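You operate a simulated robot arm through the tools that you are given. There is no shell and no other tool.

The job below is to be done with a simulated robot arm. You get a single attempt, and the scene is never put back.

## Task
Make room on the top of the small parts table for the silver cage bar. At the end: the silver cage bar from the step of the small parts table stands where the grey brush stood; the white strip is on the step of the small parts table; the grey brush from the top of the small parts table is on the step of the small parts table; the purple dust cap is on the green lot tin; whatever was shut is shut again. Leave all else as you found it, and nothing knocked over. Set down upright: white strip, grey brush.

The check looks at the end state, three seconds after you hand in, the way a careful person would. Anything else that was tipped, shoved, dropped, spilled or broken makes it a failure. A push-on lid holds only when it is set on centred and level and pressed home; a screw cap is set on level and turned clockwise until tight.

## Robot
A 6-joint arm with a two-finger gripper, fixed in place. Base frame: the origin is at the foot of the arm, x ahead of it, y to its left, z up; the work surface is at about z = 0. Readings come in m, degrees, newtons and seconds.
With the tool pointing down near the work surface it reaches from about 0.18 to 0.48 m from the base axis. Its first joint turns from -66.0 to 66.0 degrees. Payload 1.76 kg.
The tool frame sits at the grasp point between the pads (the TCP): z along the fingers, y along the line on which they close. The tips reach 0.029 m beyond it. Largest opening 0.082 m; the body of the gripper starts 0.058 m behind the TCP.
Orientation is told as [roll, pitch, yaw] about the base's x, y, z axes, in that order, counted from this pose: with the fingers straight down and closing along the base's y, the tool's x points along the base's -x, its y along +y and its z along -z.

## Interface
- The arm moves only by the tool jog_arm. Its argument "steps" is a list of rows, each an object of numbers (a shift or turn left out is 0, a gripper value left out holds the last): "dx", "dy", "dz": the shift along the tool's x, y, z in m; "ax", "ay", "az": the turn, a rotation vector about the tool's x, y, z in degrees; "grip": the gripper command, from -1 (shut) to 1 (fully open), values between in proportion. In form: [{"dx": .., "dy": .., "dz": .., "ax": .., "ay": .., "az": .., "grip": ..}, ...]. A call has 1 to 20 rows; each row is the pose to reach, as a shift and turn from the pose commanded when the call began, along the tool's axes at that moment. Each row takes 0.2 s and may step no farther than 0.05 m and 8.6 degrees from the row before; otherwise, or with a gripper value out of range, the whole call is refused. Where a pose cannot be reached the arm comes as near as it can. A force on the tool above 40 N (or 10 N above the force at the start of the call, whichever is more), or a blocked arm, ends the call early, and 0.2 s more pass. The fingers move at their own pace and stop on an object; they squeeze with about 25 N. The grip force told is the motor's: it shows also when the fingers shut on nothing. Time passes only in rows, and 0.2 s behind the last, so rows that repeat a pose let the fingers close. The reply holds the time, the measured pose of the TCP, the force on the tool along the base axes, the opening and the grip force, in the units named above and with some noise, with the torque about the TCP (base axes, N m) and any sound that the robot's microphone picked up, and new pictures: "show" is both (left out), scene, wrist or none.
- Cameras (640 x 400 px; columns grow to the right, rows downward): "scene" is fixed at [0.0443, 0.3219, 0.425]; the picture's right is [-0.86, -0.51, 0.00], its down [-0.29, 0.49, -0.82] and it looks along [0.42, -0.71, -0.57] (base axes); focal length 214 px, centre (320, 200). "wrist" rides on the gripper at [0.079, 0.004, -0.089] in the tool frame; the picture's right is [-0.05, 1.00, 0.00], its down [-0.71, -0.04, -0.71] and it looks along [-0.71, -0.04, 0.71] (tool axes); focal length 256 px, centre (320, 200). There is no depth. A picture from a camera that has moved, and an enlarged one, comes with that camera's place and axes in the base frame and with its lens.
- inspect(camera, box): a new picture of the part [left, top, right, bottom] of that camera's present view, enlarged. It takes no simulated time.
- close_job(): hands the job in; it is judged then, once.

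Places have to be worked out from the pictures, the camera data and where the tool is seen. Open the gripper and draw the arm clear of the work before you hand the job in, unless the task says otherwise.

The tools are called after "Request:" by a JSON object that holds its "api" and its "payload". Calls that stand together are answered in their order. jog_arm: Moves the arm, as the interface text tells. Its arguments: {"type":"object","properties":{"steps":{"type":"array"},"show":{"type":"string","enum":["both","scene","wrist","none"]}},"required":["steps"]} The other tools are called the same way: inspect (camera, box) takes an enlarged picture of a part of a camera's view; close_job () hands the job in.

At the start:

```text
clock: 0.0
tool_pos: [0.2755, 0.112, 0.3105]
ee_rot: [0.2, 0.0, 0.0]
ft_force: [0.3, 0.6, -0.2]
ft_torque: [0.02, -0.02, 0.02]
gripper_width: 0.0818
grasp_force: 0.0
```

scene: 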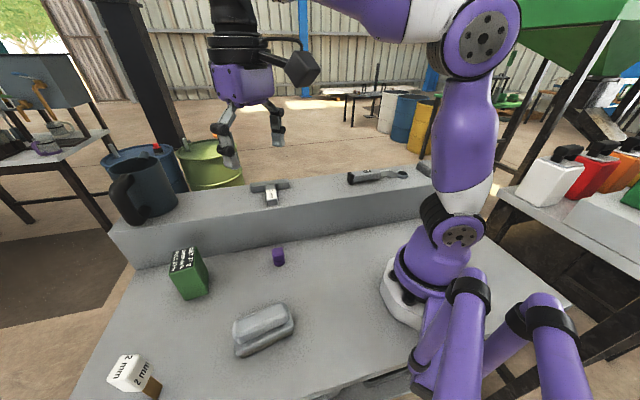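
wrist: 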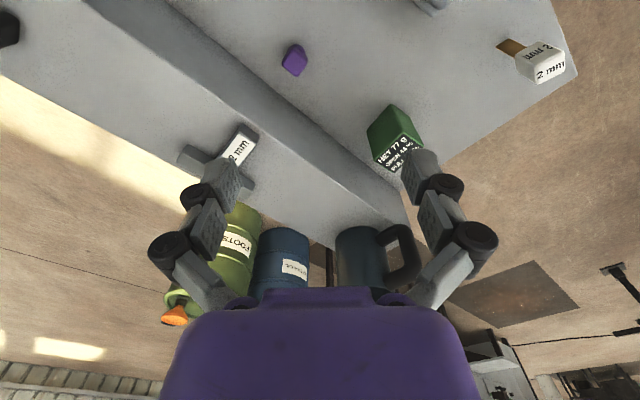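

I'll begin with enlarged views of the scene to identify the objects before moving anything.

Request:
{"api": "inspect", "payload": {"camera": "scene", "box": [80, 150, 300, 290]}}

Request:
{"api": "inspect", "payload": {"camera": "scene", "box": [80, 260, 320, 400]}}

Request:
{"api": "inspect", "payload": {"camera": "scene", "box": [230, 150, 450, 290]}}

Request:
{"api": "inspect", "payload": {"camera": "wrist", "box": [120, 0, 440, 200]}}

```text
2.86 times, centred on (190, 220) of scene
camera zoom: at [0.0443, 0.3219, 0.425], right [-0.86, -0.51, 0.0], down [-0.29, 0.49, -0.82], along [0.42, -0.71, -0.57], focal length 613 px, centre (691, 143)
```

zoom: 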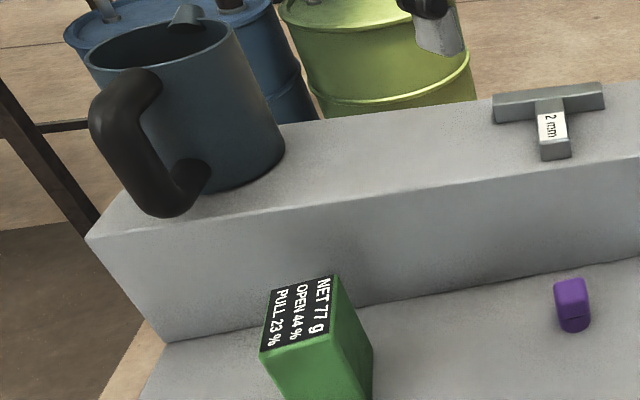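

```text
2.67 times, centred on (200, 330) of scene
camera zoom: at [0.0443, 0.3219, 0.425], right [-0.86, -0.51, 0.0], down [-0.29, 0.49, -0.82], along [0.42, -0.71, -0.57], focal length 572 px, centre (640, -147)
```

zoom: 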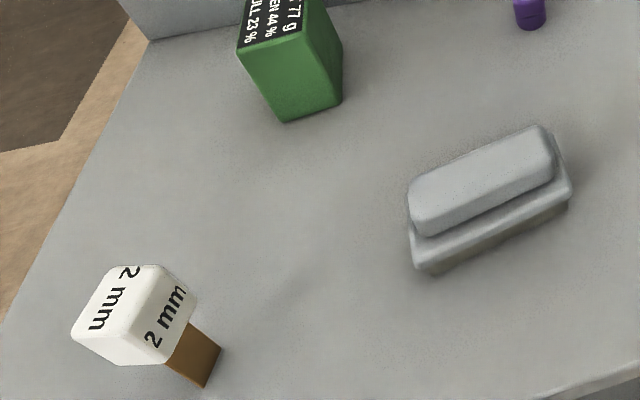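

```text
2.86 times, centred on (340, 220) of scene
camera zoom: at [0.0443, 0.3219, 0.425], right [-0.86, -0.51, 0.0], down [-0.29, 0.49, -0.82], along [0.42, -0.71, -0.57], focal length 613 px, centre (263, 143)
```

zoom: 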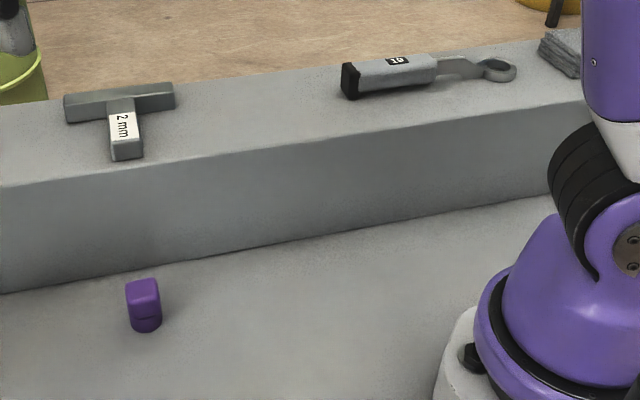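

```text
2.00 times, centred on (280, 100) of wrist
camera zoom: at [0.1952, 0.1167, 0.3995], right [0.05, 1.0, 0.0], down [0.71, -0.04, 0.71], along [0.71, -0.04, -0.71], focal length 512 px, centre (400, 400)
```

zoom: 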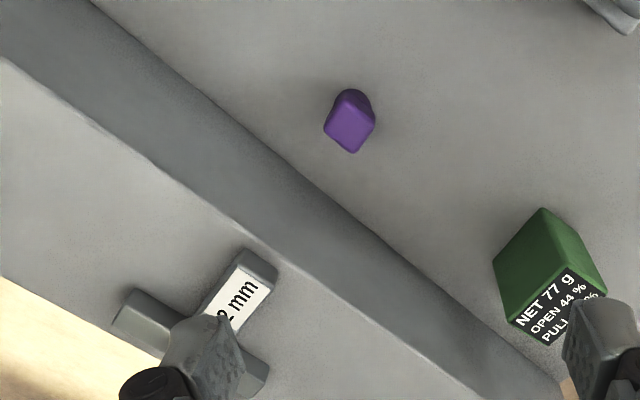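

The T‑shaped grey bar, the tool with a ring and the mug are on the raised step. The two-layer grey block, purple cap, green tin and the white block on a brown stem are on the lower top. I'll turn the wrist to get other views of the loose things before choosing.

Request:
{"api": "jog_arm", "payload": {"steps": [{"az": -8}, {"az": -16}, {"az": -24}, {"az": -32}, {"az": -40}, {"az": -48}, {"az": -56}, {"az": -60}], "show": "both"}}

```text
clock: 1.8
tool_pos: [0.2747, 0.1124, 0.3105]
ee_rot: [0.1, -0.1, 60.2]
ft_force: [0.5, -0.2, 0.0]
ft_torque: [-0.03, 0.0, -0.04]
gripper_width: 0.082
grasp_force: 0.1
camera wrist: at [0.2317, 0.0458, 0.3991], right [-0.84, 0.54, 0.0], down [0.38, 0.59, 0.71], along [0.38, 0.6, -0.71], focal length 256 px, centre (320, 200)
```

scene: 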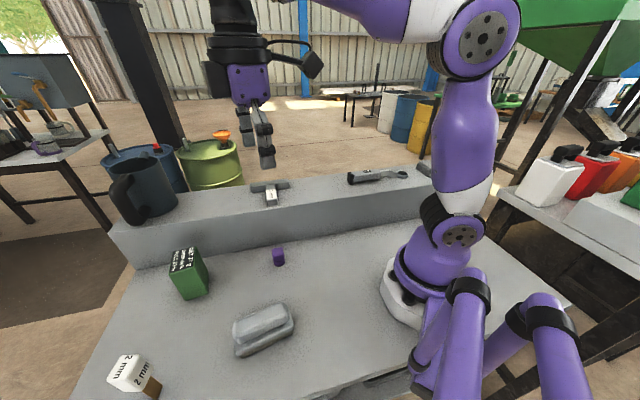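
wrist: 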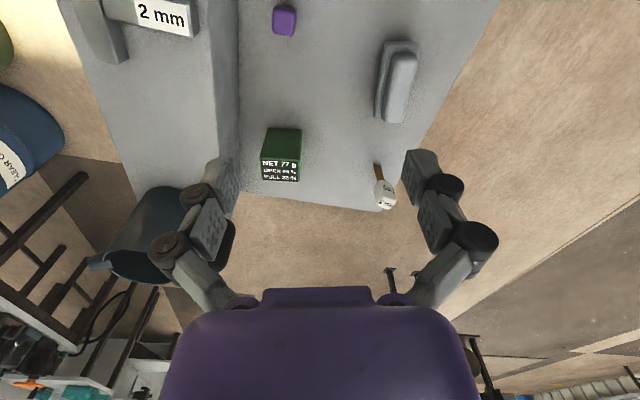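

Request:
{"api": "inspect", "payload": {"camera": "wrist", "box": [330, 20, 450, 220]}}

Request:
{"api": "inspect", "payload": {"camera": "wrist", "box": [60, 0, 320, 200]}}

```text
2.00 times, centred on (390, 120) of wrist
camera zoom: at [0.2317, 0.0458, 0.3991], right [-0.84, 0.54, 0.0], down [0.38, 0.59, 0.71], along [0.38, 0.6, -0.71], focal length 512 px, centre (180, 360)
```

zoom: 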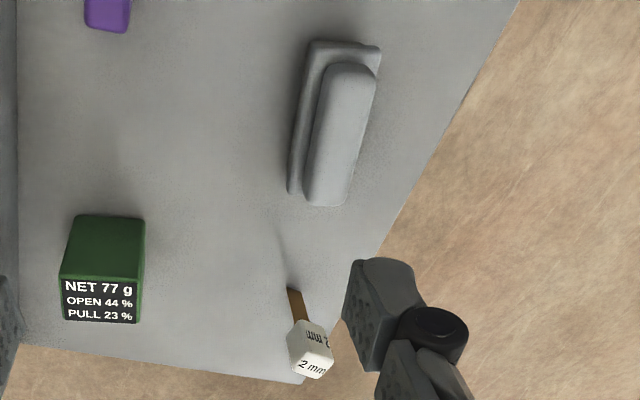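

```text
2.00 times, centred on (190, 100) of wrist
camera zoom: at [0.2317, 0.0458, 0.3991], right [-0.84, 0.54, 0.0], down [0.38, 0.59, 0.71], along [0.38, 0.6, -0.71], focal length 512 px, centre (580, 400)
```

zoom: 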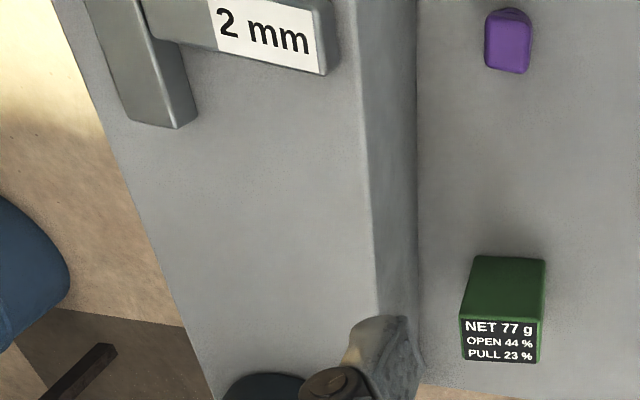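

The lollipop-like white block on a brown stem stands upright near the corner, and the grey two-layer block matches the brush. Next I turn towards the step to look at the T bar and the ring tool.

Request:
{"api": "jog_arm", "payload": {"steps": [{"dx": 0.0085, "dy": -0.002, "az": 8.3}, {"dx": 0.017, "dy": -0.004, "az": 16.6}, {"dx": 0.0255, "dy": -0.006, "az": 24.9}, {"dx": 0.034, "dy": -0.008, "az": 33.2}, {"dx": 0.0425, "dy": -0.01, "az": 41.5}, {"dx": 0.051, "dy": -0.012, "az": 49.8}, {"dx": 0.0595, "dy": -0.014, "az": 58.1}, {"dx": 0.068, "dy": -0.016, "az": 66.4}, {"dx": 0.0765, "dy": -0.018, "az": 74.7}, {"dx": 0.085, "dy": -0.02, "az": 83}, {"dx": 0.0935, "dy": -0.022, "az": 91.3}, {"dx": 0.1017, "dy": -0.0237, "az": 99.6}], "show": "both"}}

```text
clock: 4.4
tool_pos: [0.2435, 0.0114, 0.3104]
ee_rot: [0.1, 0.1, -39.7]
ft_force: [0.2, 1.0, 0.1]
ft_torque: [0.0, 0.0, 0.01]
gripper_width: 0.082
grasp_force: 0.0
camera wrist: at [0.1858, 0.0666, 0.3994], right [0.68, 0.73, 0.0], down [0.52, -0.48, 0.71], along [0.52, -0.48, -0.71], focal length 256 px, centre (320, 200)
```

scene: 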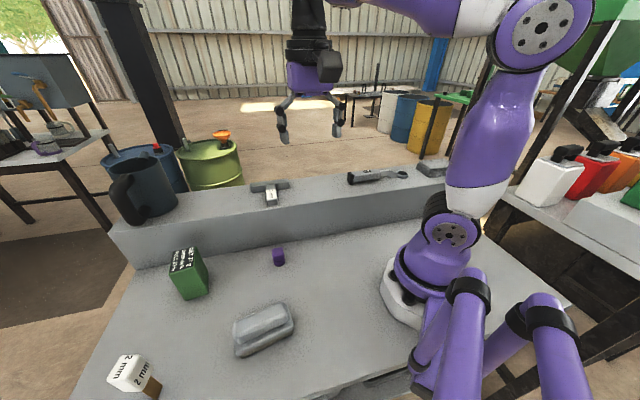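
wrist: 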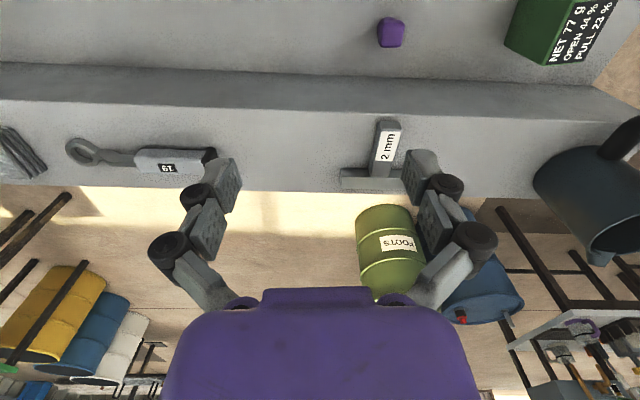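

Request:
{"api": "inspect", "payload": {"camera": "wrist", "box": [0, 80, 240, 230]}}

Request:
{"api": "inspect", "payload": {"camera": "wrist", "box": [310, 80, 470, 230]}}

Request:
{"api": "inspect", "payload": {"camera": "scene", "box": [300, 130, 480, 230]}}

```text
2.67 times, centred on (120, 155) of wrist
camera zoom: at [0.1858, 0.0666, 0.3994], right [0.68, 0.73, 0.0], down [0.52, -0.48, 0.71], along [0.52, -0.48, -0.71], focal length 683 px, centre (853, 320)
```

zoom: 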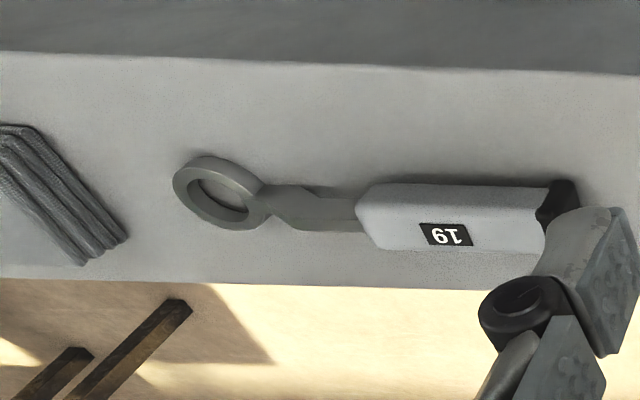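

```text
2.67 times, centred on (390, 155) of wrist
camera zoom: at [0.1858, 0.0666, 0.3994], right [0.68, 0.73, 0.0], down [0.52, -0.48, 0.71], along [0.52, -0.48, -0.71], focal length 683 px, centre (133, 320)
```

zoom: 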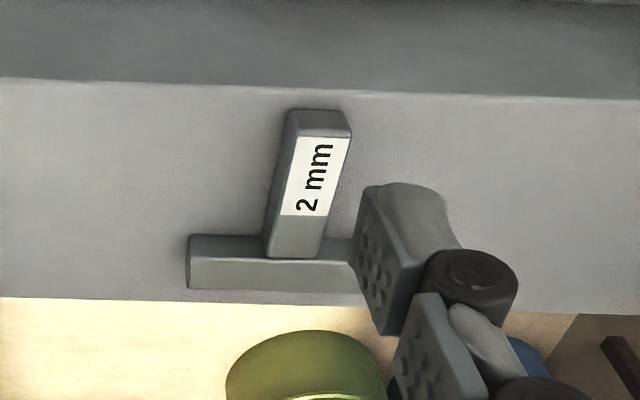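

```text
3.56 times, centred on (390, 180) of scene
camera zoom: at [0.0443, 0.322, 0.425], right [-0.86, -0.51, 0.0], down [-0.29, 0.49, -0.82], along [0.42, -0.71, -0.57], focal length 763 px, centre (71, 271)
```

zoom: 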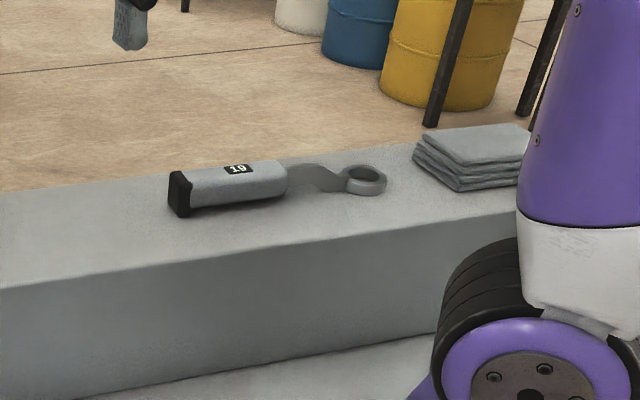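

The step holds a T-shaped silver bar ("2 mm"), a ring spanner ("19"), a folded cloth and the mug, so I take the T as the silver cage bar. I estimate the step top at about z=0.11 and its front at 45°, on x−y≈0.315. Now I move to look closer at the brush and the white strip.

Request:
{"api": "jog_arm", "payload": {"steps": [{"dx": 0.011, "dy": 0.0102, "dz": 0.0, "az": -7.9}, {"dx": 0.022, "dy": 0.0204, "dz": 0.0, "az": -15.8}, {"dx": 0.033, "dy": 0.0306, "dz": 0.01, "az": -23.7}, {"dx": 0.044, "dy": 0.0408, "dz": 0.02, "az": -31.6}, {"dx": 0.055, "dy": 0.051, "dz": 0.03, "az": -39.5}, {"dx": 0.066, "dy": 0.0612, "dz": 0.04, "az": -47.4}, {"dx": 0.077, "dy": 0.0714, "dz": 0.05, "az": -55.3}, {"dx": 0.088, "dy": 0.0816, "dz": 0.06, "az": -63.2}, {"dx": 0.099, "dy": 0.0918, "dz": 0.07, "az": -71.1}, {"dx": 0.11, "dy": 0.102, "dz": 0.08, "az": -79}, {"dx": 0.121, "dy": 0.1122, "dz": 0.085, "az": -86.9}, {"dx": 0.1322, "dy": 0.1224, "dz": 0.09, "az": -94.7}], "show": "both"}}

```text
clock: 7.0
tool_pos: [0.2213, 0.1916, 0.22]
ee_rot: [0.2, -0.1, 55.3]
ft_force: [-0.8, 0.7, 0.2]
ft_torque: [0.02, -0.02, -0.02]
gripper_width: 0.0822
grasp_force: 0.1
camera wrist: at [0.1718, 0.1286, 0.3098], right [-0.79, 0.61, 0.0], down [0.43, 0.56, 0.71], along [0.43, 0.56, -0.71], focal length 256 px, centre (320, 200)
```

scene: 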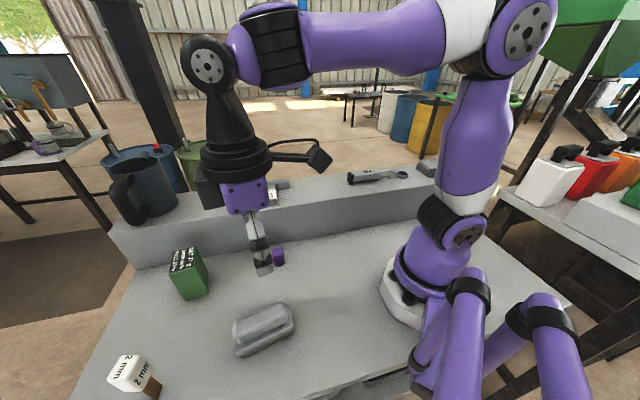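
wrist: 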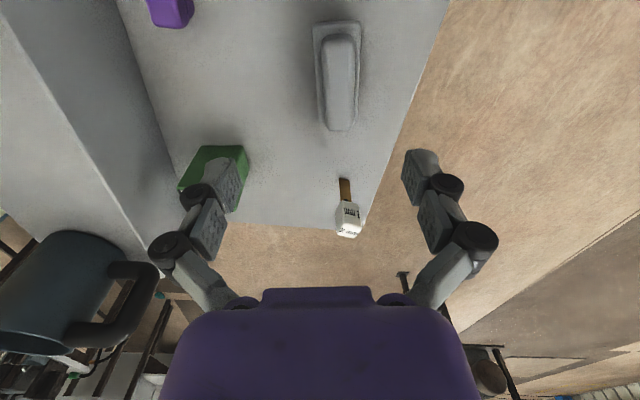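

Request:
{"api": "inspect", "payload": {"camera": "wrist", "box": [290, 10, 390, 140]}}

Request:
{"api": "inspect", "payload": {"camera": "wrist", "box": [300, 165, 380, 245]}}

Request:
{"api": "inspect", "payload": {"camera": "scene", "box": [210, 290, 310, 370]}}

Request:
{"api": "inspect", "payload": {"camera": "scene", "box": [90, 340, 190, 400]}}

```text
3.08 times, centred on (340, 75) of wrist
camera zoom: at [0.1718, 0.1286, 0.3098], right [-0.79, 0.61, 0.0], down [0.43, 0.56, 0.71], along [0.43, 0.56, -0.71], focal length 788 px, centre (258, 585)
```

zoom: 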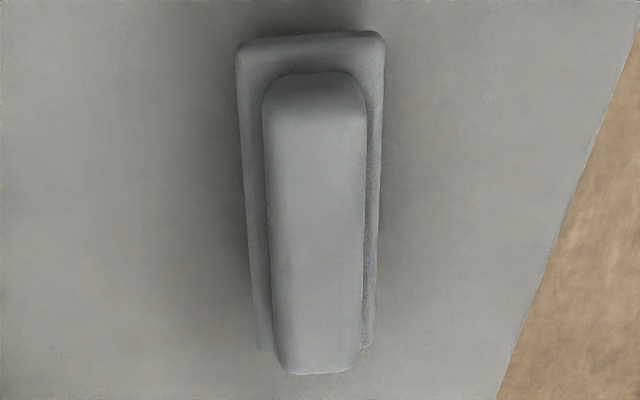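

```text
5.00 times, centred on (340, 205) of wrist
camera zoom: at [0.1718, 0.1286, 0.3098], right [-0.79, 0.61, 0.0], down [0.43, 0.56, 0.71], along [0.43, 0.56, -0.71], focal length 1280 px, centre (220, 175)
```

zoom: 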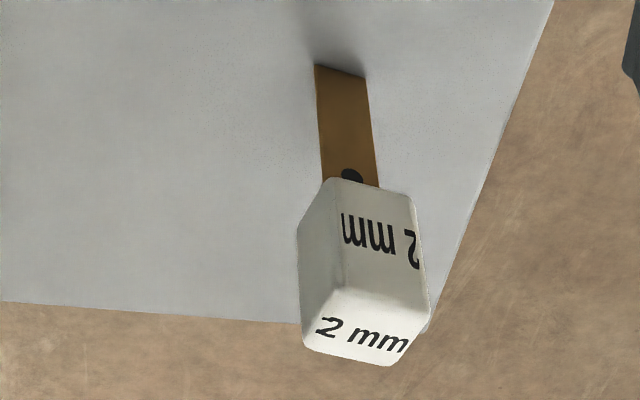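

```text
5.00 times, centred on (260, 330) of scene
camera zoom: at [0.0443, 0.3219, 0.425], right [-0.86, -0.51, 0.0], down [-0.29, 0.49, -0.82], along [0.42, -0.71, -0.57], focal length 1072 px, centre (620, -450)
```

zoom: 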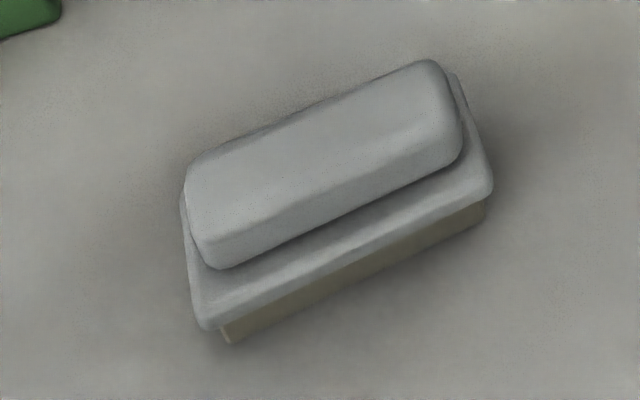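

```text
6.40 times, centred on (140, 370) of scene
camera zoom: at [0.0443, 0.3219, 0.425], right [-0.86, -0.51, 0.0], down [-0.29, 0.49, -0.82], along [0.42, -0.71, -0.57], focal length 1373 px, centre (1472, -888)
```

zoom: 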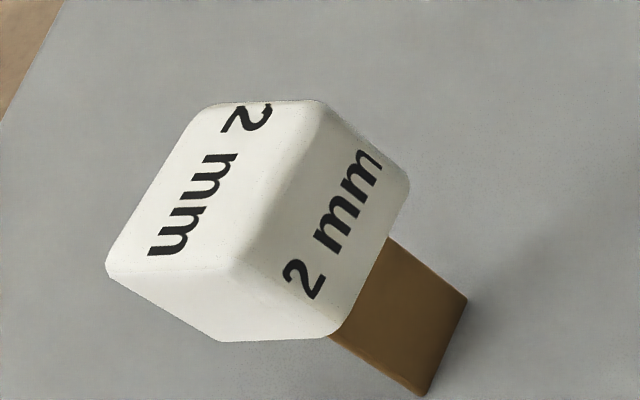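

The wrist view shows the brush clearly: bristles, plate and handle, with its long axis at about 55°, centre near (0.218, 0.2175) and handle top about z=0.065. The present yaw already lines the fingers up across the handle, so I move over it and come partway down.

Request:
{"api": "jog_arm", "payload": {"steps": [{"dx": -0.0097, "dy": 0.0087, "dz": 0.01}, {"dx": -0.0194, "dy": 0.0174, "dz": 0.025}, {"dx": -0.0194, "dy": 0.0174, "dz": 0.045}, {"dx": -0.0194, "dy": 0.0174, "dz": 0.065}, {"dx": -0.0194, "dy": 0.0174, "dz": 0.08}, {"dx": -0.0194, "dy": 0.0174, "dz": 0.09}, {"dx": -0.0194, "dy": 0.0174, "dz": 0.09}], "show": "both"}}

```text
clock: 8.6
tool_pos: [0.216, 0.2186, 0.1304]
ee_rot: [0.2, -0.2, 55.1]
ft_force: [-0.4, 0.0, 0.2]
ft_torque: [0.0, 0.0, 0.0]
gripper_width: 0.082
grasp_force: 0.0
camera wrist: at [0.1667, 0.1564, 0.2191], right [-0.79, 0.61, 0.0], down [0.43, 0.56, 0.71], along [0.43, 0.56, -0.71], focal length 256 px, centre (320, 200)
```

scene: 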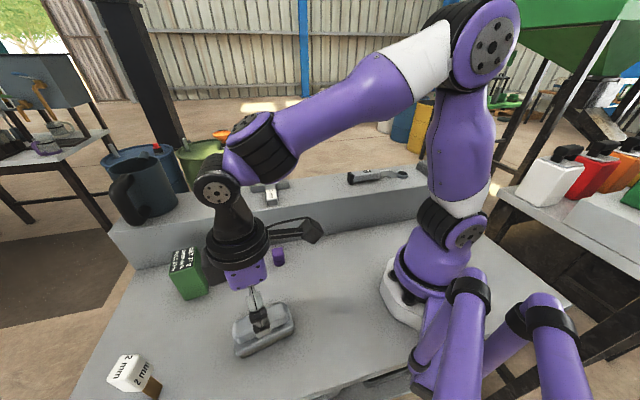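
wrist: 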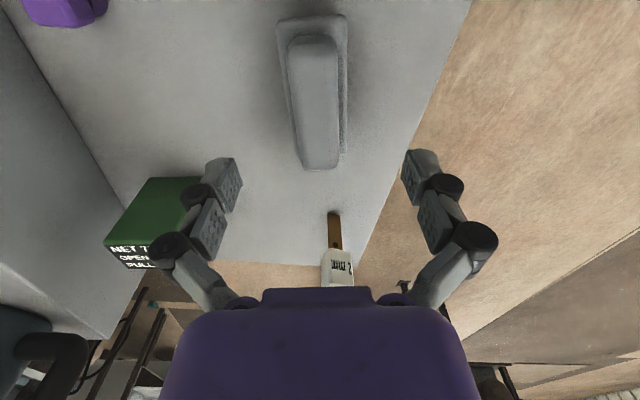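

The handle is centred under the fingers. I come down to TCP z≈0.07, so the tips stay just above the plate, watching the force.

Request:
{"api": "jog_arm", "payload": {"steps": [{"dz": 0.015}, {"dz": 0.03}, {"dz": 0.045}, {"dz": 0.055}, {"dz": 0.0595}, {"dz": 0.0595}], "show": "both"}}

```text
clock: 10.0
tool_pos: [0.2166, 0.2182, 0.0701]
ee_rot: [0.1, -0.2, 55.1]
ft_force: [-0.4, 0.5, -0.1]
ft_torque: [-0.02, 0.02, 0.02]
gripper_width: 0.0821
grasp_force: 0.1
camera wrist: at [0.168, 0.1558, 0.16], right [-0.79, 0.61, 0.0], down [0.43, 0.56, 0.71], along [0.43, 0.56, -0.71], focal length 256 px, centre (320, 200)
```

scene: 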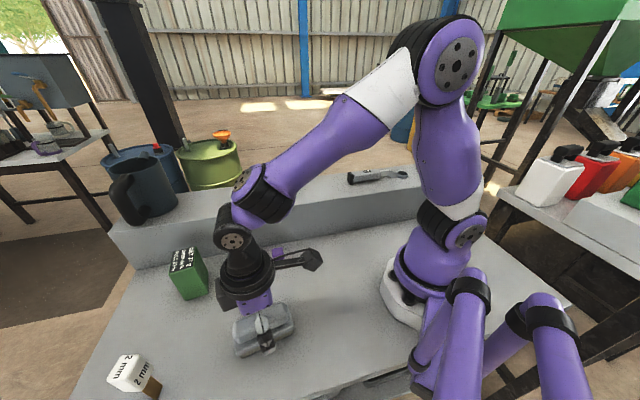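
wrist: 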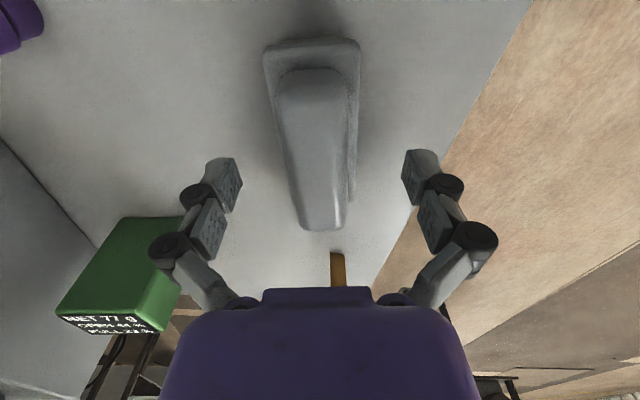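

The handle looks about 3° and 2 mm off the finger line, so I correct that and close on it.

Request:
{"api": "jog_arm", "payload": {"steps": [{"dy": -0.002, "az": -3}, {"dy": -0.002, "az": -3, "grip": -1}, {"dy": -0.002, "az": -3, "grip": -1}, {"dy": -0.002, "az": -3, "grip": -1}, {"dy": -0.002, "az": -3, "grip": -1}], "show": "both"}}

```text
clock: 11.2
tool_pos: [0.2198, 0.2164, 0.0712]
ee_rot: [0.1, -0.2, 58.1]
ft_force: [6.6, 0.4, 15.7]
ft_torque: [0.17, -0.23, -0.04]
gripper_width: 0.0295
grasp_force: 25.0
camera wrist: at [0.1735, 0.152, 0.1603], right [-0.82, 0.57, 0.0], down [0.4, 0.58, 0.71], along [0.41, 0.58, -0.7], focal length 256 px, centre (320, 200)
```

scene: 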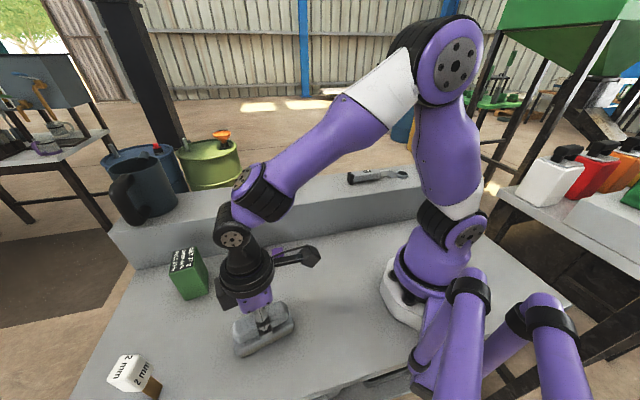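
wrist: 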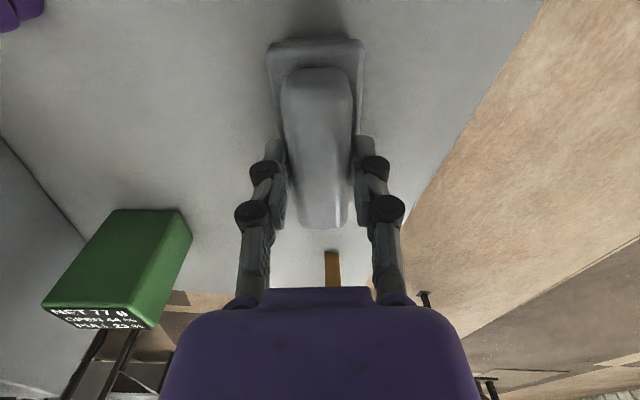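

Grip holds at 0.0295 m and 25 N. I lift slowly to see that the brush comes along straight.

Request:
{"api": "jog_arm", "payload": {"steps": [{"dz": -0.005}, {"dz": -0.015}, {"dz": -0.03}, {"dz": -0.05}, {"dz": -0.075}, {"dz": -0.1}, {"dz": -0.125}, {"dz": -0.15}, {"dz": -0.175}, {"dz": -0.18}], "show": "both"}}

```text
clock: 13.4
tool_pos: [0.2177, 0.2159, 0.2514]
ee_rot: [0.3, -0.1, 58.1]
ft_force: [-0.2, 0.1, -0.6]
ft_torque: [0.0, -0.04, -0.01]
gripper_width: 0.0294
grasp_force: 25.4
camera wrist: at [0.173, 0.1517, 0.3406], right [-0.82, 0.57, 0.0], down [0.41, 0.58, 0.71], along [0.4, 0.58, -0.71], focal length 256 px, centre (320, 200)
```

scene: 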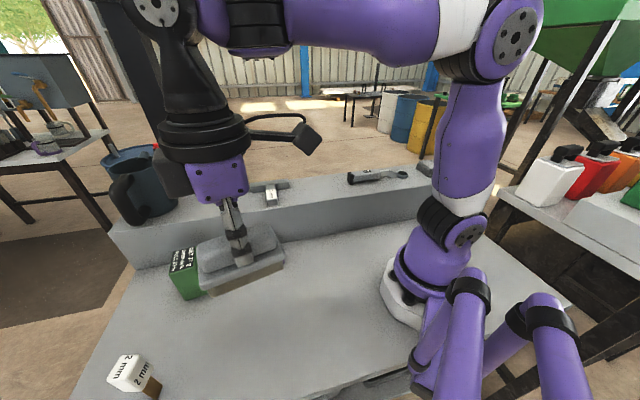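
wrist: 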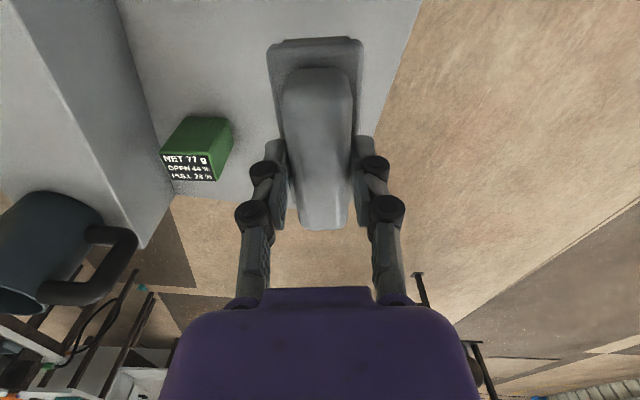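

The brush hangs level. I carry it over the free stretch of the step between the spanner and the T bar, around (0.30, −0.107), with yaw at 45° along the step.

Request:
{"api": "jog_arm", "payload": {"steps": [{"dx": 0.0115, "dy": -0.012, "az": 0.6}, {"dx": 0.0288, "dy": -0.0301, "az": 1.6}, {"dx": 0.046, "dy": -0.0482, "az": 2.6}, {"dx": 0.0633, "dy": -0.0662, "az": 3.6}, {"dx": 0.0806, "dy": -0.0843, "az": 4.6}, {"dx": 0.0978, "dy": -0.1023, "az": 5.6}, {"dx": 0.1151, "dy": -0.1204, "az": 6.6}, {"dx": 0.1324, "dy": -0.1385, "az": 7.6}, {"dx": 0.1496, "dy": -0.1565, "az": 8.6}, {"dx": 0.1669, "dy": -0.1746, "az": 9.6}, {"dx": 0.1842, "dy": -0.1926, "az": 10.6}, {"dx": 0.2014, "dy": -0.2107, "az": 11.5}, {"dx": 0.2187, "dy": -0.2288, "az": 12.4}, {"dx": 0.2302, "dy": -0.2408, "az": 13.1}, {"dx": 0.2302, "dy": -0.2408, "az": 13.1}], "show": "both"}}

```text
clock: 16.6
tool_pos: [0.3023, -0.1074, 0.2508]
ee_rot: [0.1, 0.0, 45.0]
ft_force: [0.9, 0.3, -1.8]
ft_torque: [0.01, 0.01, 0.01]
gripper_width: 0.0291
grasp_force: 25.1
camera wrist: at [0.243, -0.1601, 0.34], right [-0.67, 0.74, 0.0], down [0.53, 0.47, 0.71], along [0.53, 0.47, -0.71], focal length 256 px, centre (320, 200)
```

scene: 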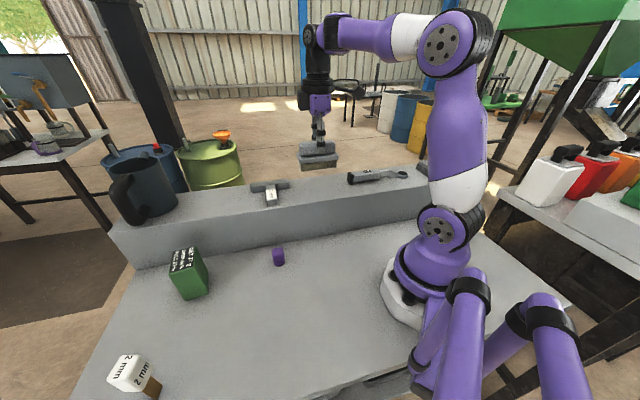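
wrist: 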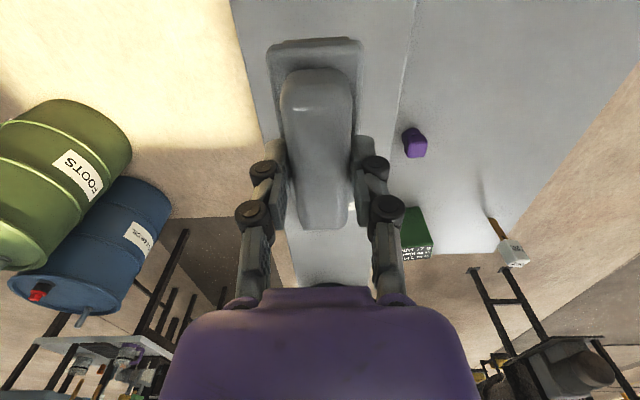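

The brush is centred over the step (its edges at x−y≈0.31 and 0.495). I lower it to just above the expected contact height.

Request:
{"api": "jog_arm", "payload": {"steps": [{"dz": 0.012}, {"dz": 0.028}, {"dz": 0.042}, {"dz": 0.052}, {"dz": 0.058}, {"dz": 0.06}, {"dz": 0.06}], "show": "both"}}

Request:
{"api": "inspect", "payload": {"camera": "scene", "box": [230, 130, 430, 230]}}

```text
clock: 18.2
tool_pos: [0.301, -0.108, 0.1902]
ee_rot: [-0.1, -0.1, 45.0]
ft_force: [-6.3, 1.1, 21.4]
ft_torque: [0.05, 0.22, 0.03]
gripper_width: 0.0297
grasp_force: 24.9
camera wrist: at [0.2425, -0.1598, 0.2798], right [-0.67, 0.74, 0.0], down [0.53, 0.47, 0.71], along [0.53, 0.47, -0.71], focal length 256 px, centre (320, 200)
```

scene: 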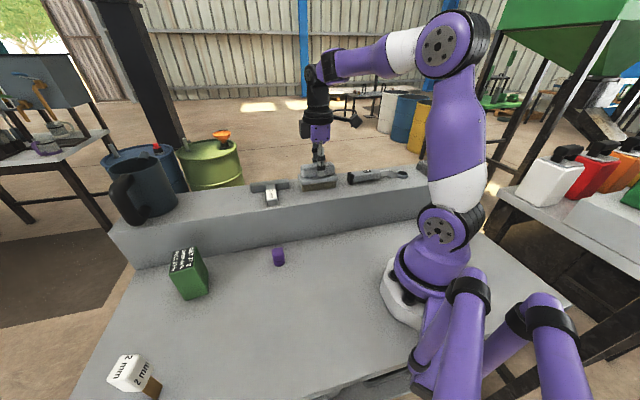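
wrist: 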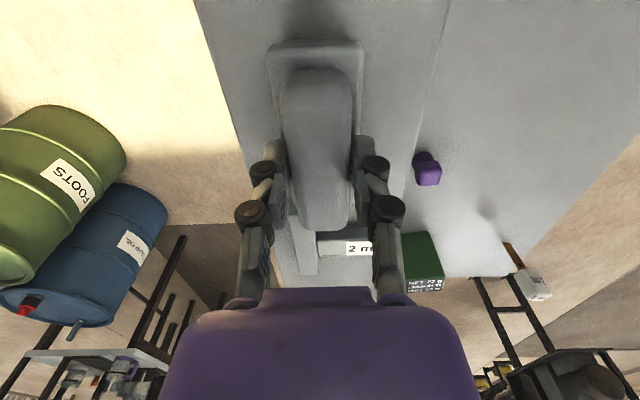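

```text
3.20 times, centred on (330, 180) of scene
camera zoom: at [0.0443, 0.322, 0.425], right [-0.86, -0.51, 0.0], down [-0.29, 0.49, -0.82], along [0.42, -0.71, -0.57], focal length 686 px, centre (288, 264)
```

zoom: 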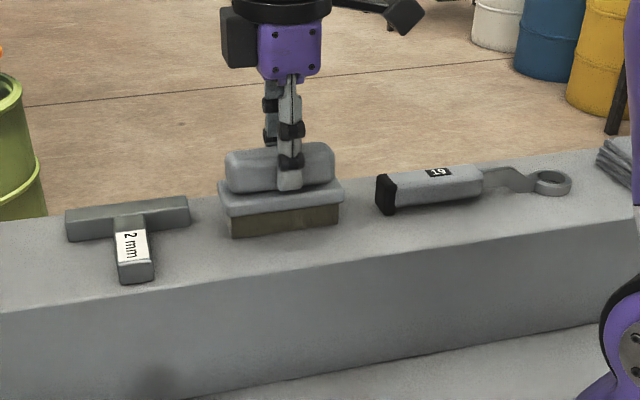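

Contact came at TCP z≈0.190 (21 N up), so the step top is at about z=0.12. The brush stands flat on its bristles with clear gaps to the T bar and spanner, so I ease off 1 mm, open and lift straight up.

Request:
{"api": "jog_arm", "payload": {"steps": [{"dz": -0.001}, {"dz": -0.001, "grip": -0.1}, {"dz": -0.001, "grip": 0.3}, {"dz": -0.001, "grip": 0.6}, {"dz": -0.001, "grip": 0.6}, {"dz": -0.005}, {"dz": -0.02}, {"dz": -0.04}, {"dz": -0.065}, {"dz": -0.09}, {"dz": -0.11}, {"dz": -0.11}], "show": "both"}}

Request:
{"api": "inspect", "payload": {"camera": "scene", "box": [230, 130, 430, 230]}}

```text
clock: 20.8
tool_pos: [0.3038, -0.1062, 0.2996]
ee_rot: [0.1, 0.0, 45.0]
ft_force: [-0.4, -0.2, 0.0]
ft_torque: [-0.05, 0.01, 0.0]
gripper_width: 0.0655
grasp_force: 0.1
camera wrist: at [0.2428, -0.1595, 0.3894], right [-0.67, 0.74, 0.0], down [0.53, 0.47, 0.71], along [0.53, 0.47, -0.71], focal length 256 px, centre (320, 200)
```

scene: 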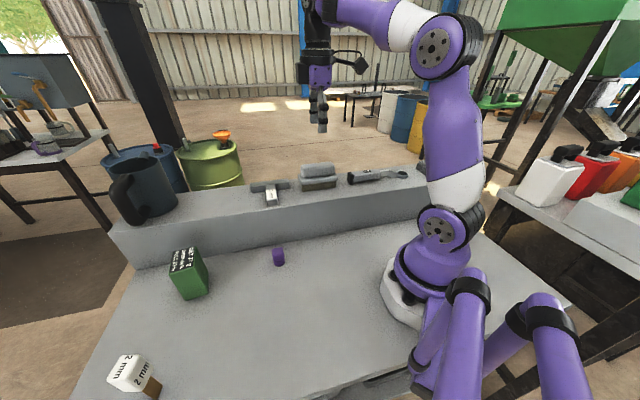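
wrist: 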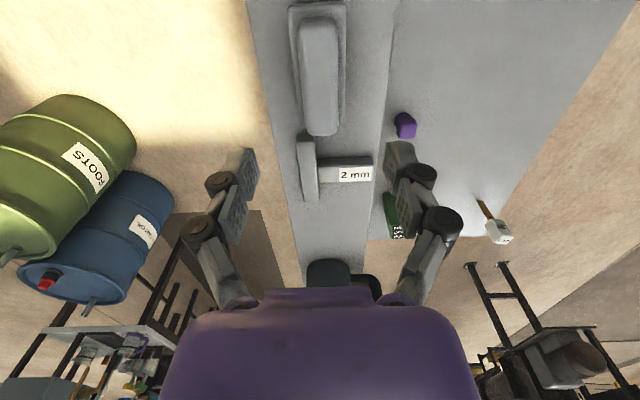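

```text
3.20 times, centred on (330, 180) of scene
camera zoom: at [0.0443, 0.3219, 0.425], right [-0.86, -0.51, 0.0], down [-0.29, 0.49, -0.82], along [0.42, -0.71, -0.57], focal length 686 px, centre (288, 264)
```

zoom: 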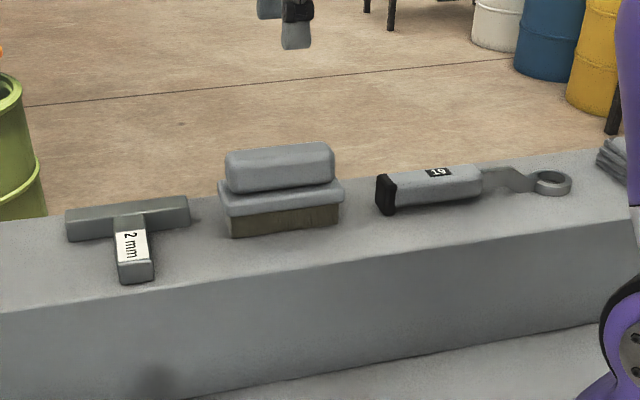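

The brush stands well on the step. Next is the T bar, so I zoom in on it from this pose to locate it precisely.

Request:
{"api": "inspect", "payload": {"camera": "wrist", "box": [270, 110, 400, 220]}}

Request:
{"api": "inspect", "payload": {"camera": "scene", "box": [230, 165, 310, 215]}}

```text
3.64 times, centred on (335, 165) of wrist
camera zoom: at [0.2428, -0.1595, 0.3894], right [-0.67, 0.74, 0.0], down [0.53, 0.47, 0.71], along [0.53, 0.47, -0.71], focal length 931 px, centre (266, 327)
```

zoom: 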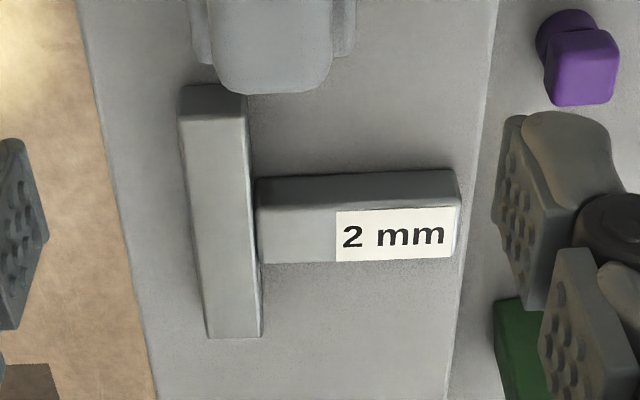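

```text
8.00 times, centred on (270, 190) of scene
camera zoom: at [0.0443, 0.3219, 0.425], right [-0.86, -0.51, 0.0], down [-0.29, 0.49, -0.82], along [0.42, -0.71, -0.57], focal length 1716 px, centre (720, 280)
```

zoom: 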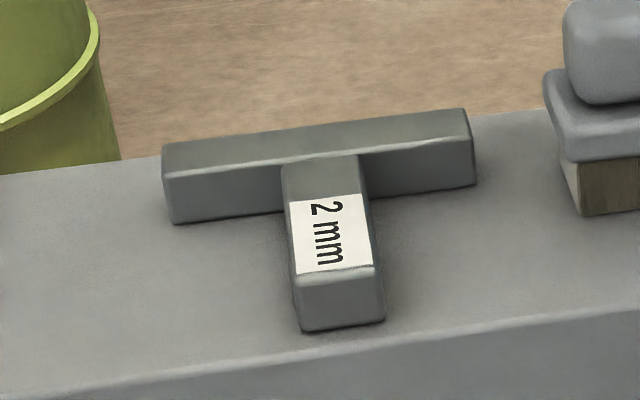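

The T bar lies along −45°. I put its crossbar centre near (0.407, −0.032), its stem from there to (0.351, 0.027), about 24 mm wide, with its top around z=0.138. I go above the stem just ahead of the crossbar with yaw −45°.

Request:
{"api": "jog_arm", "payload": {"steps": [{"dx": -0.008, "dy": 0.001, "az": 8.2}, {"dx": -0.02, "dy": 0.002, "az": 16.4}, {"dx": -0.033, "dy": 0.003, "az": 24.6}, {"dx": -0.046, "dy": 0.004, "az": 32.8}, {"dx": -0.059, "dy": 0.0055, "az": 41}, {"dx": -0.072, "dy": 0.007, "az": 49.2}, {"dx": -0.085, "dy": 0.008, "dz": 0.005, "az": 57.4}, {"dx": -0.098, "dy": 0.009, "dz": 0.01, "az": 65.6}, {"dx": -0.11, "dy": 0.01, "dz": 0.02, "az": 73.8}, {"dx": -0.12, "dy": 0.011, "dz": 0.03, "az": 82}, {"dx": -0.127, "dy": 0.0117, "dz": 0.04, "az": 90}, {"dx": -0.127, "dy": 0.0117, "dz": 0.04, "az": 90}], "show": "both"}}

```text
clock: 23.4
tool_pos: [0.3842, -0.0089, 0.2599]
ee_rot: [0.1, 0.1, -45.1]
ft_force: [0.1, 0.2, -0.4]
ft_torque: [0.02, 0.02, -0.04]
gripper_width: 0.0656
grasp_force: 0.0
camera wrist: at [0.3296, 0.0504, 0.3489], right [0.74, 0.67, 0.0], down [0.47, -0.53, 0.71], along [0.47, -0.53, -0.71], focal length 256 px, centre (320, 200)
```

scene: 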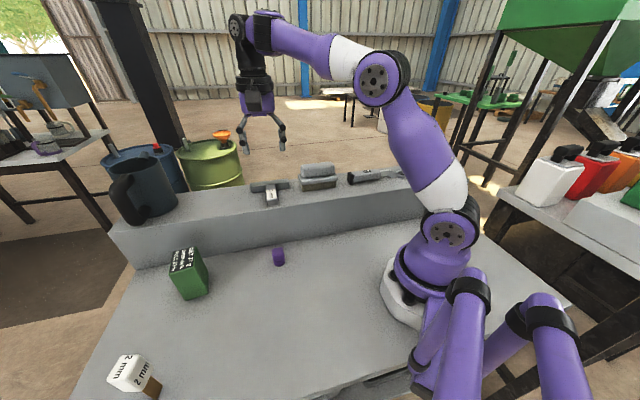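
wrist: 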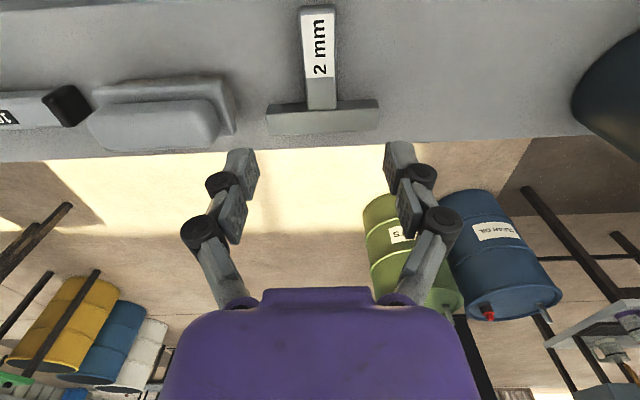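

The stem is centred, with the crossbar about 22 mm ahead of the grip point. I narrow the opening to ~0.05 m to stay well clear of the brush and go down to TCP z≈0.153.

Request:
{"api": "jog_arm", "payload": {"steps": [{"dz": 0.01, "grip": 0.25}, {"dz": 0.03, "grip": 0.25}, {"dz": 0.05}, {"dz": 0.07}, {"dz": 0.085}, {"dz": 0.095}, {"dz": 0.1}, {"dz": 0.1}], "show": "both"}}

Request:
{"api": "inspect", "payload": {"camera": "scene", "box": [210, 140, 350, 220]}}

```text
clock: 25.2
tool_pos: [0.3831, -0.0087, 0.1604]
ee_rot: [0.1, 0.1, -45.1]
ft_force: [0.0, 0.3, 0.2]
ft_torque: [-0.03, 0.01, -0.02]
gripper_width: 0.0515
grasp_force: 0.1
camera wrist: at [0.3293, 0.051, 0.2495], right [0.74, 0.67, 0.0], down [0.47, -0.53, 0.71], along [0.47, -0.52, -0.71], focal length 256 px, centre (320, 200)
```

scene: 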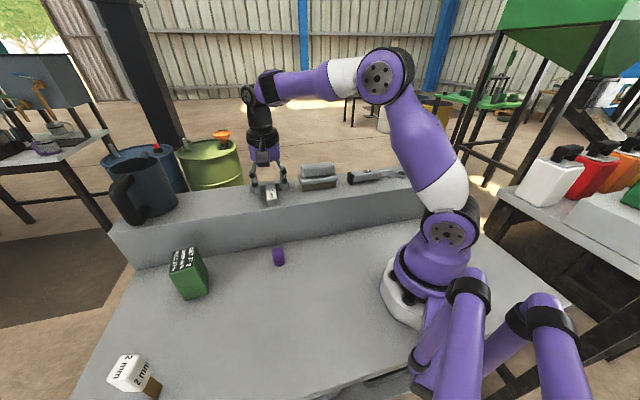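
wrist: 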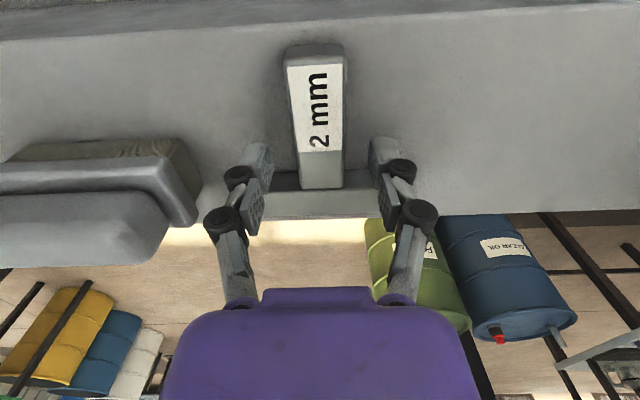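

```text
4.57 times, centred on (280, 180) of scene
camera zoom: at [0.0443, 0.3219, 0.425], right [-0.86, -0.51, 0.0], down [-0.29, 0.49, -0.82], along [0.42, -0.71, -0.57], focal length 980 px, centre (503, 291)
```

zoom: 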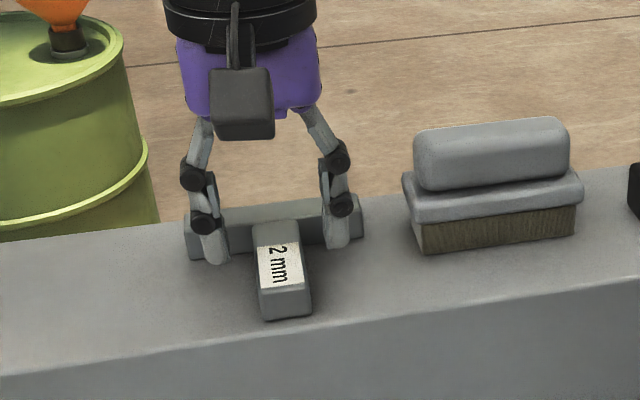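

Fingers straddle the stem well and clear the crossbar and brush. I lower 7 mm and close.

Request:
{"api": "jog_arm", "payload": {"steps": [{"dz": 0.004}, {"dz": 0.0075}, {"dz": 0.0075, "grip": -1}, {"dz": 0.0075, "grip": -1}, {"dz": 0.0075, "grip": -1}, {"dz": 0.0075, "grip": -1}], "show": "both"}}

```text
clock: 26.6
tool_pos: [0.3843, -0.0083, 0.1536]
ee_rot: [0.1, 0.0, -45.0]
ft_force: [1.1, -2.1, 9.9]
ft_torque: [-0.07, -0.06, -0.01]
gripper_width: 0.0257
grasp_force: 24.9
camera wrist: at [0.33, 0.0506, 0.2427], right [0.74, 0.67, 0.0], down [0.47, -0.53, 0.71], along [0.47, -0.52, -0.71], focal length 256 px, centre (320, 200)
```

scene: 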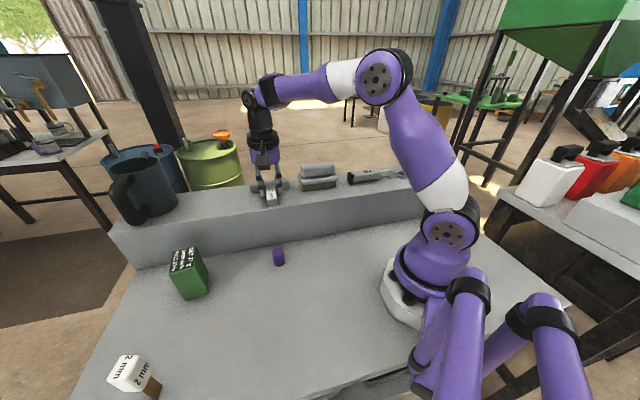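
wrist: 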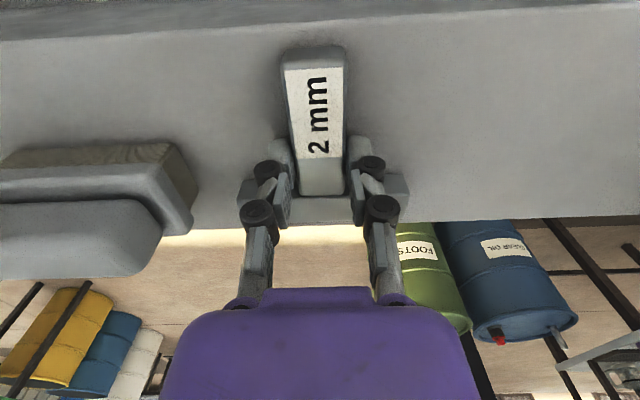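

The T bar is gripped at 0.0257 m. I lift it clear and check that it hangs level.

Request:
{"api": "jog_arm", "payload": {"steps": [{"dz": -0.005}, {"dz": -0.015}, {"dz": -0.03}, {"dz": -0.05}, {"dz": -0.07}, {"dz": -0.09}, {"dz": -0.095}, {"dz": -0.095}], "show": "both"}}

Request:
{"api": "inspect", "payload": {"camera": "scene", "box": [200, 90, 360, 220]}}

```text
clock: 28.4
tool_pos: [0.3825, -0.0084, 0.2471]
ee_rot: [0.1, 0.2, -45.1]
ft_force: [-0.5, 0.3, -4.5]
ft_torque: [0.04, 0.03, 0.0]
gripper_width: 0.0258
grasp_force: 24.9
camera wrist: at [0.3299, 0.0506, 0.3375], right [0.74, 0.67, 0.0], down [0.47, -0.53, 0.71], along [0.47, -0.52, -0.71], focal length 256 px, centre (320, 200)
```

scene: 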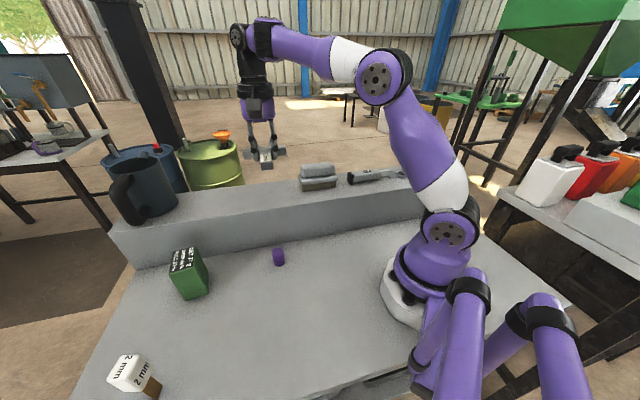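
wrist: 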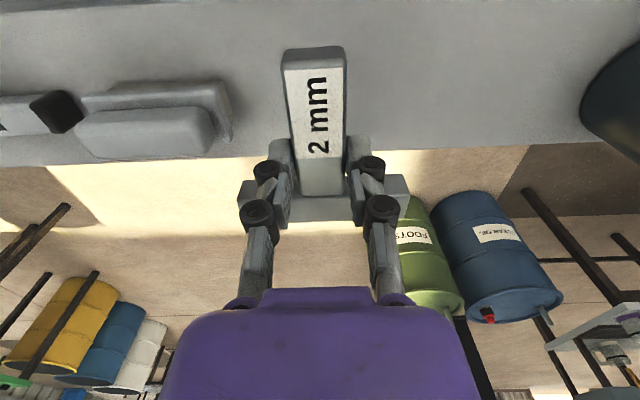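

```text
3.08 times, centred on (280, 155) of scene
camera zoom: at [0.0443, 0.3219, 0.425], right [-0.86, -0.51, 0.0], down [-0.29, 0.49, -0.82], along [0.42, -0.71, -0.57], focal length 660 px, centre (443, 338)
```

zoom: 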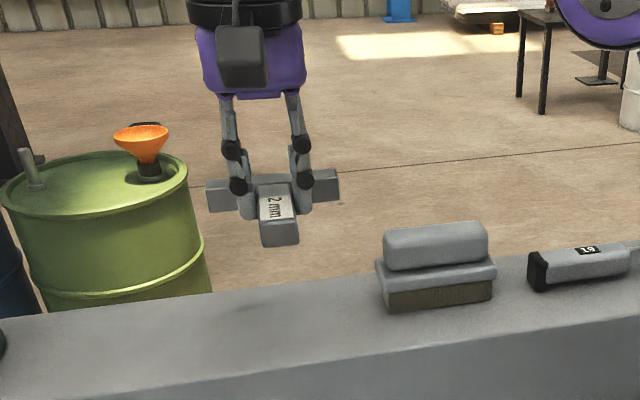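

The bar hangs level and weighs about 0.45 kg. I carry it high to the spot where the brush stood, about (0.215, 0.219), turning it so the crossbar lies along the brush's old direction.

Request:
{"api": "jog_arm", "payload": {"steps": [{"dx": 0.0117, "dy": 0.0017, "az": -0.5}, {"dx": 0.035, "dy": 0.0052, "az": -1.6}, {"dx": 0.0583, "dy": 0.0087, "az": -2.7}, {"dx": 0.0816, "dy": 0.0122, "az": -3.8}, {"dx": 0.1049, "dy": 0.0156, "az": -4.9}, {"dx": 0.1282, "dy": 0.0191, "az": -6}, {"dx": 0.1515, "dy": 0.0226, "az": -7.1}, {"dx": 0.1748, "dy": 0.0261, "az": -8.2}, {"dx": 0.1981, "dy": 0.0295, "az": -9.3}, {"dx": 0.2214, "dy": 0.033, "az": -10.4}, {"dx": 0.2447, "dy": 0.0365, "az": -11.5}, {"dx": 0.268, "dy": 0.04, "az": -12.6}, {"dx": 0.2796, "dy": 0.0417, "az": -13.1}, {"dx": 0.2796, "dy": 0.0417, "az": -13.1}], "show": "both"}}

```text
clock: 31.4
tool_pos: [0.2149, 0.2187, 0.2488]
ee_rot: [0.1, 0.1, -31.9]
ft_force: [-0.9, -1.0, -4.1]
ft_torque: [0.01, -0.01, -0.01]
gripper_width: 0.0257
grasp_force: 24.7
out of reach, approached as far as the arm can: row 4
camera wrist: at [0.1493, 0.2652, 0.3379], right [0.57, 0.82, 0.0], down [0.58, -0.41, 0.71], along [0.58, -0.4, -0.71], focal length 256 px, centre (320, 200)
```

scene: 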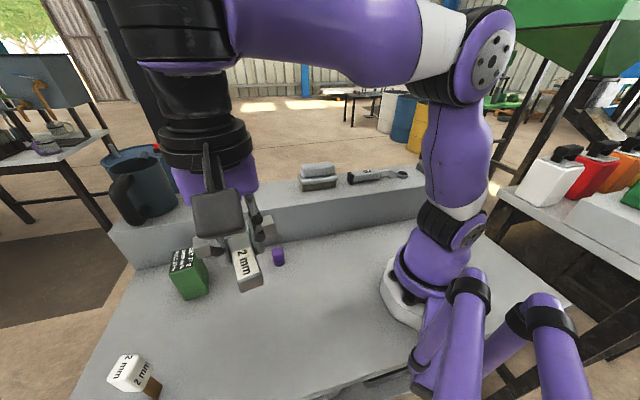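
wrist: 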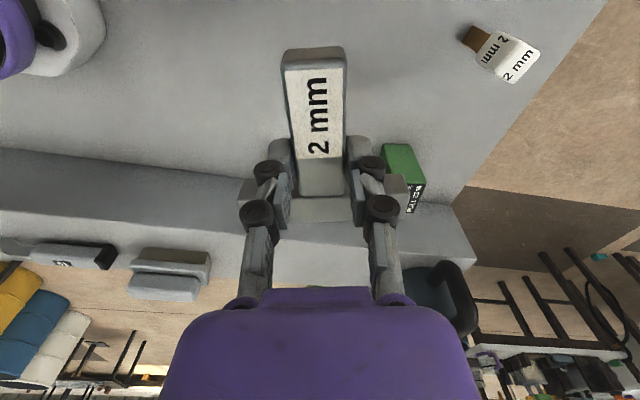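

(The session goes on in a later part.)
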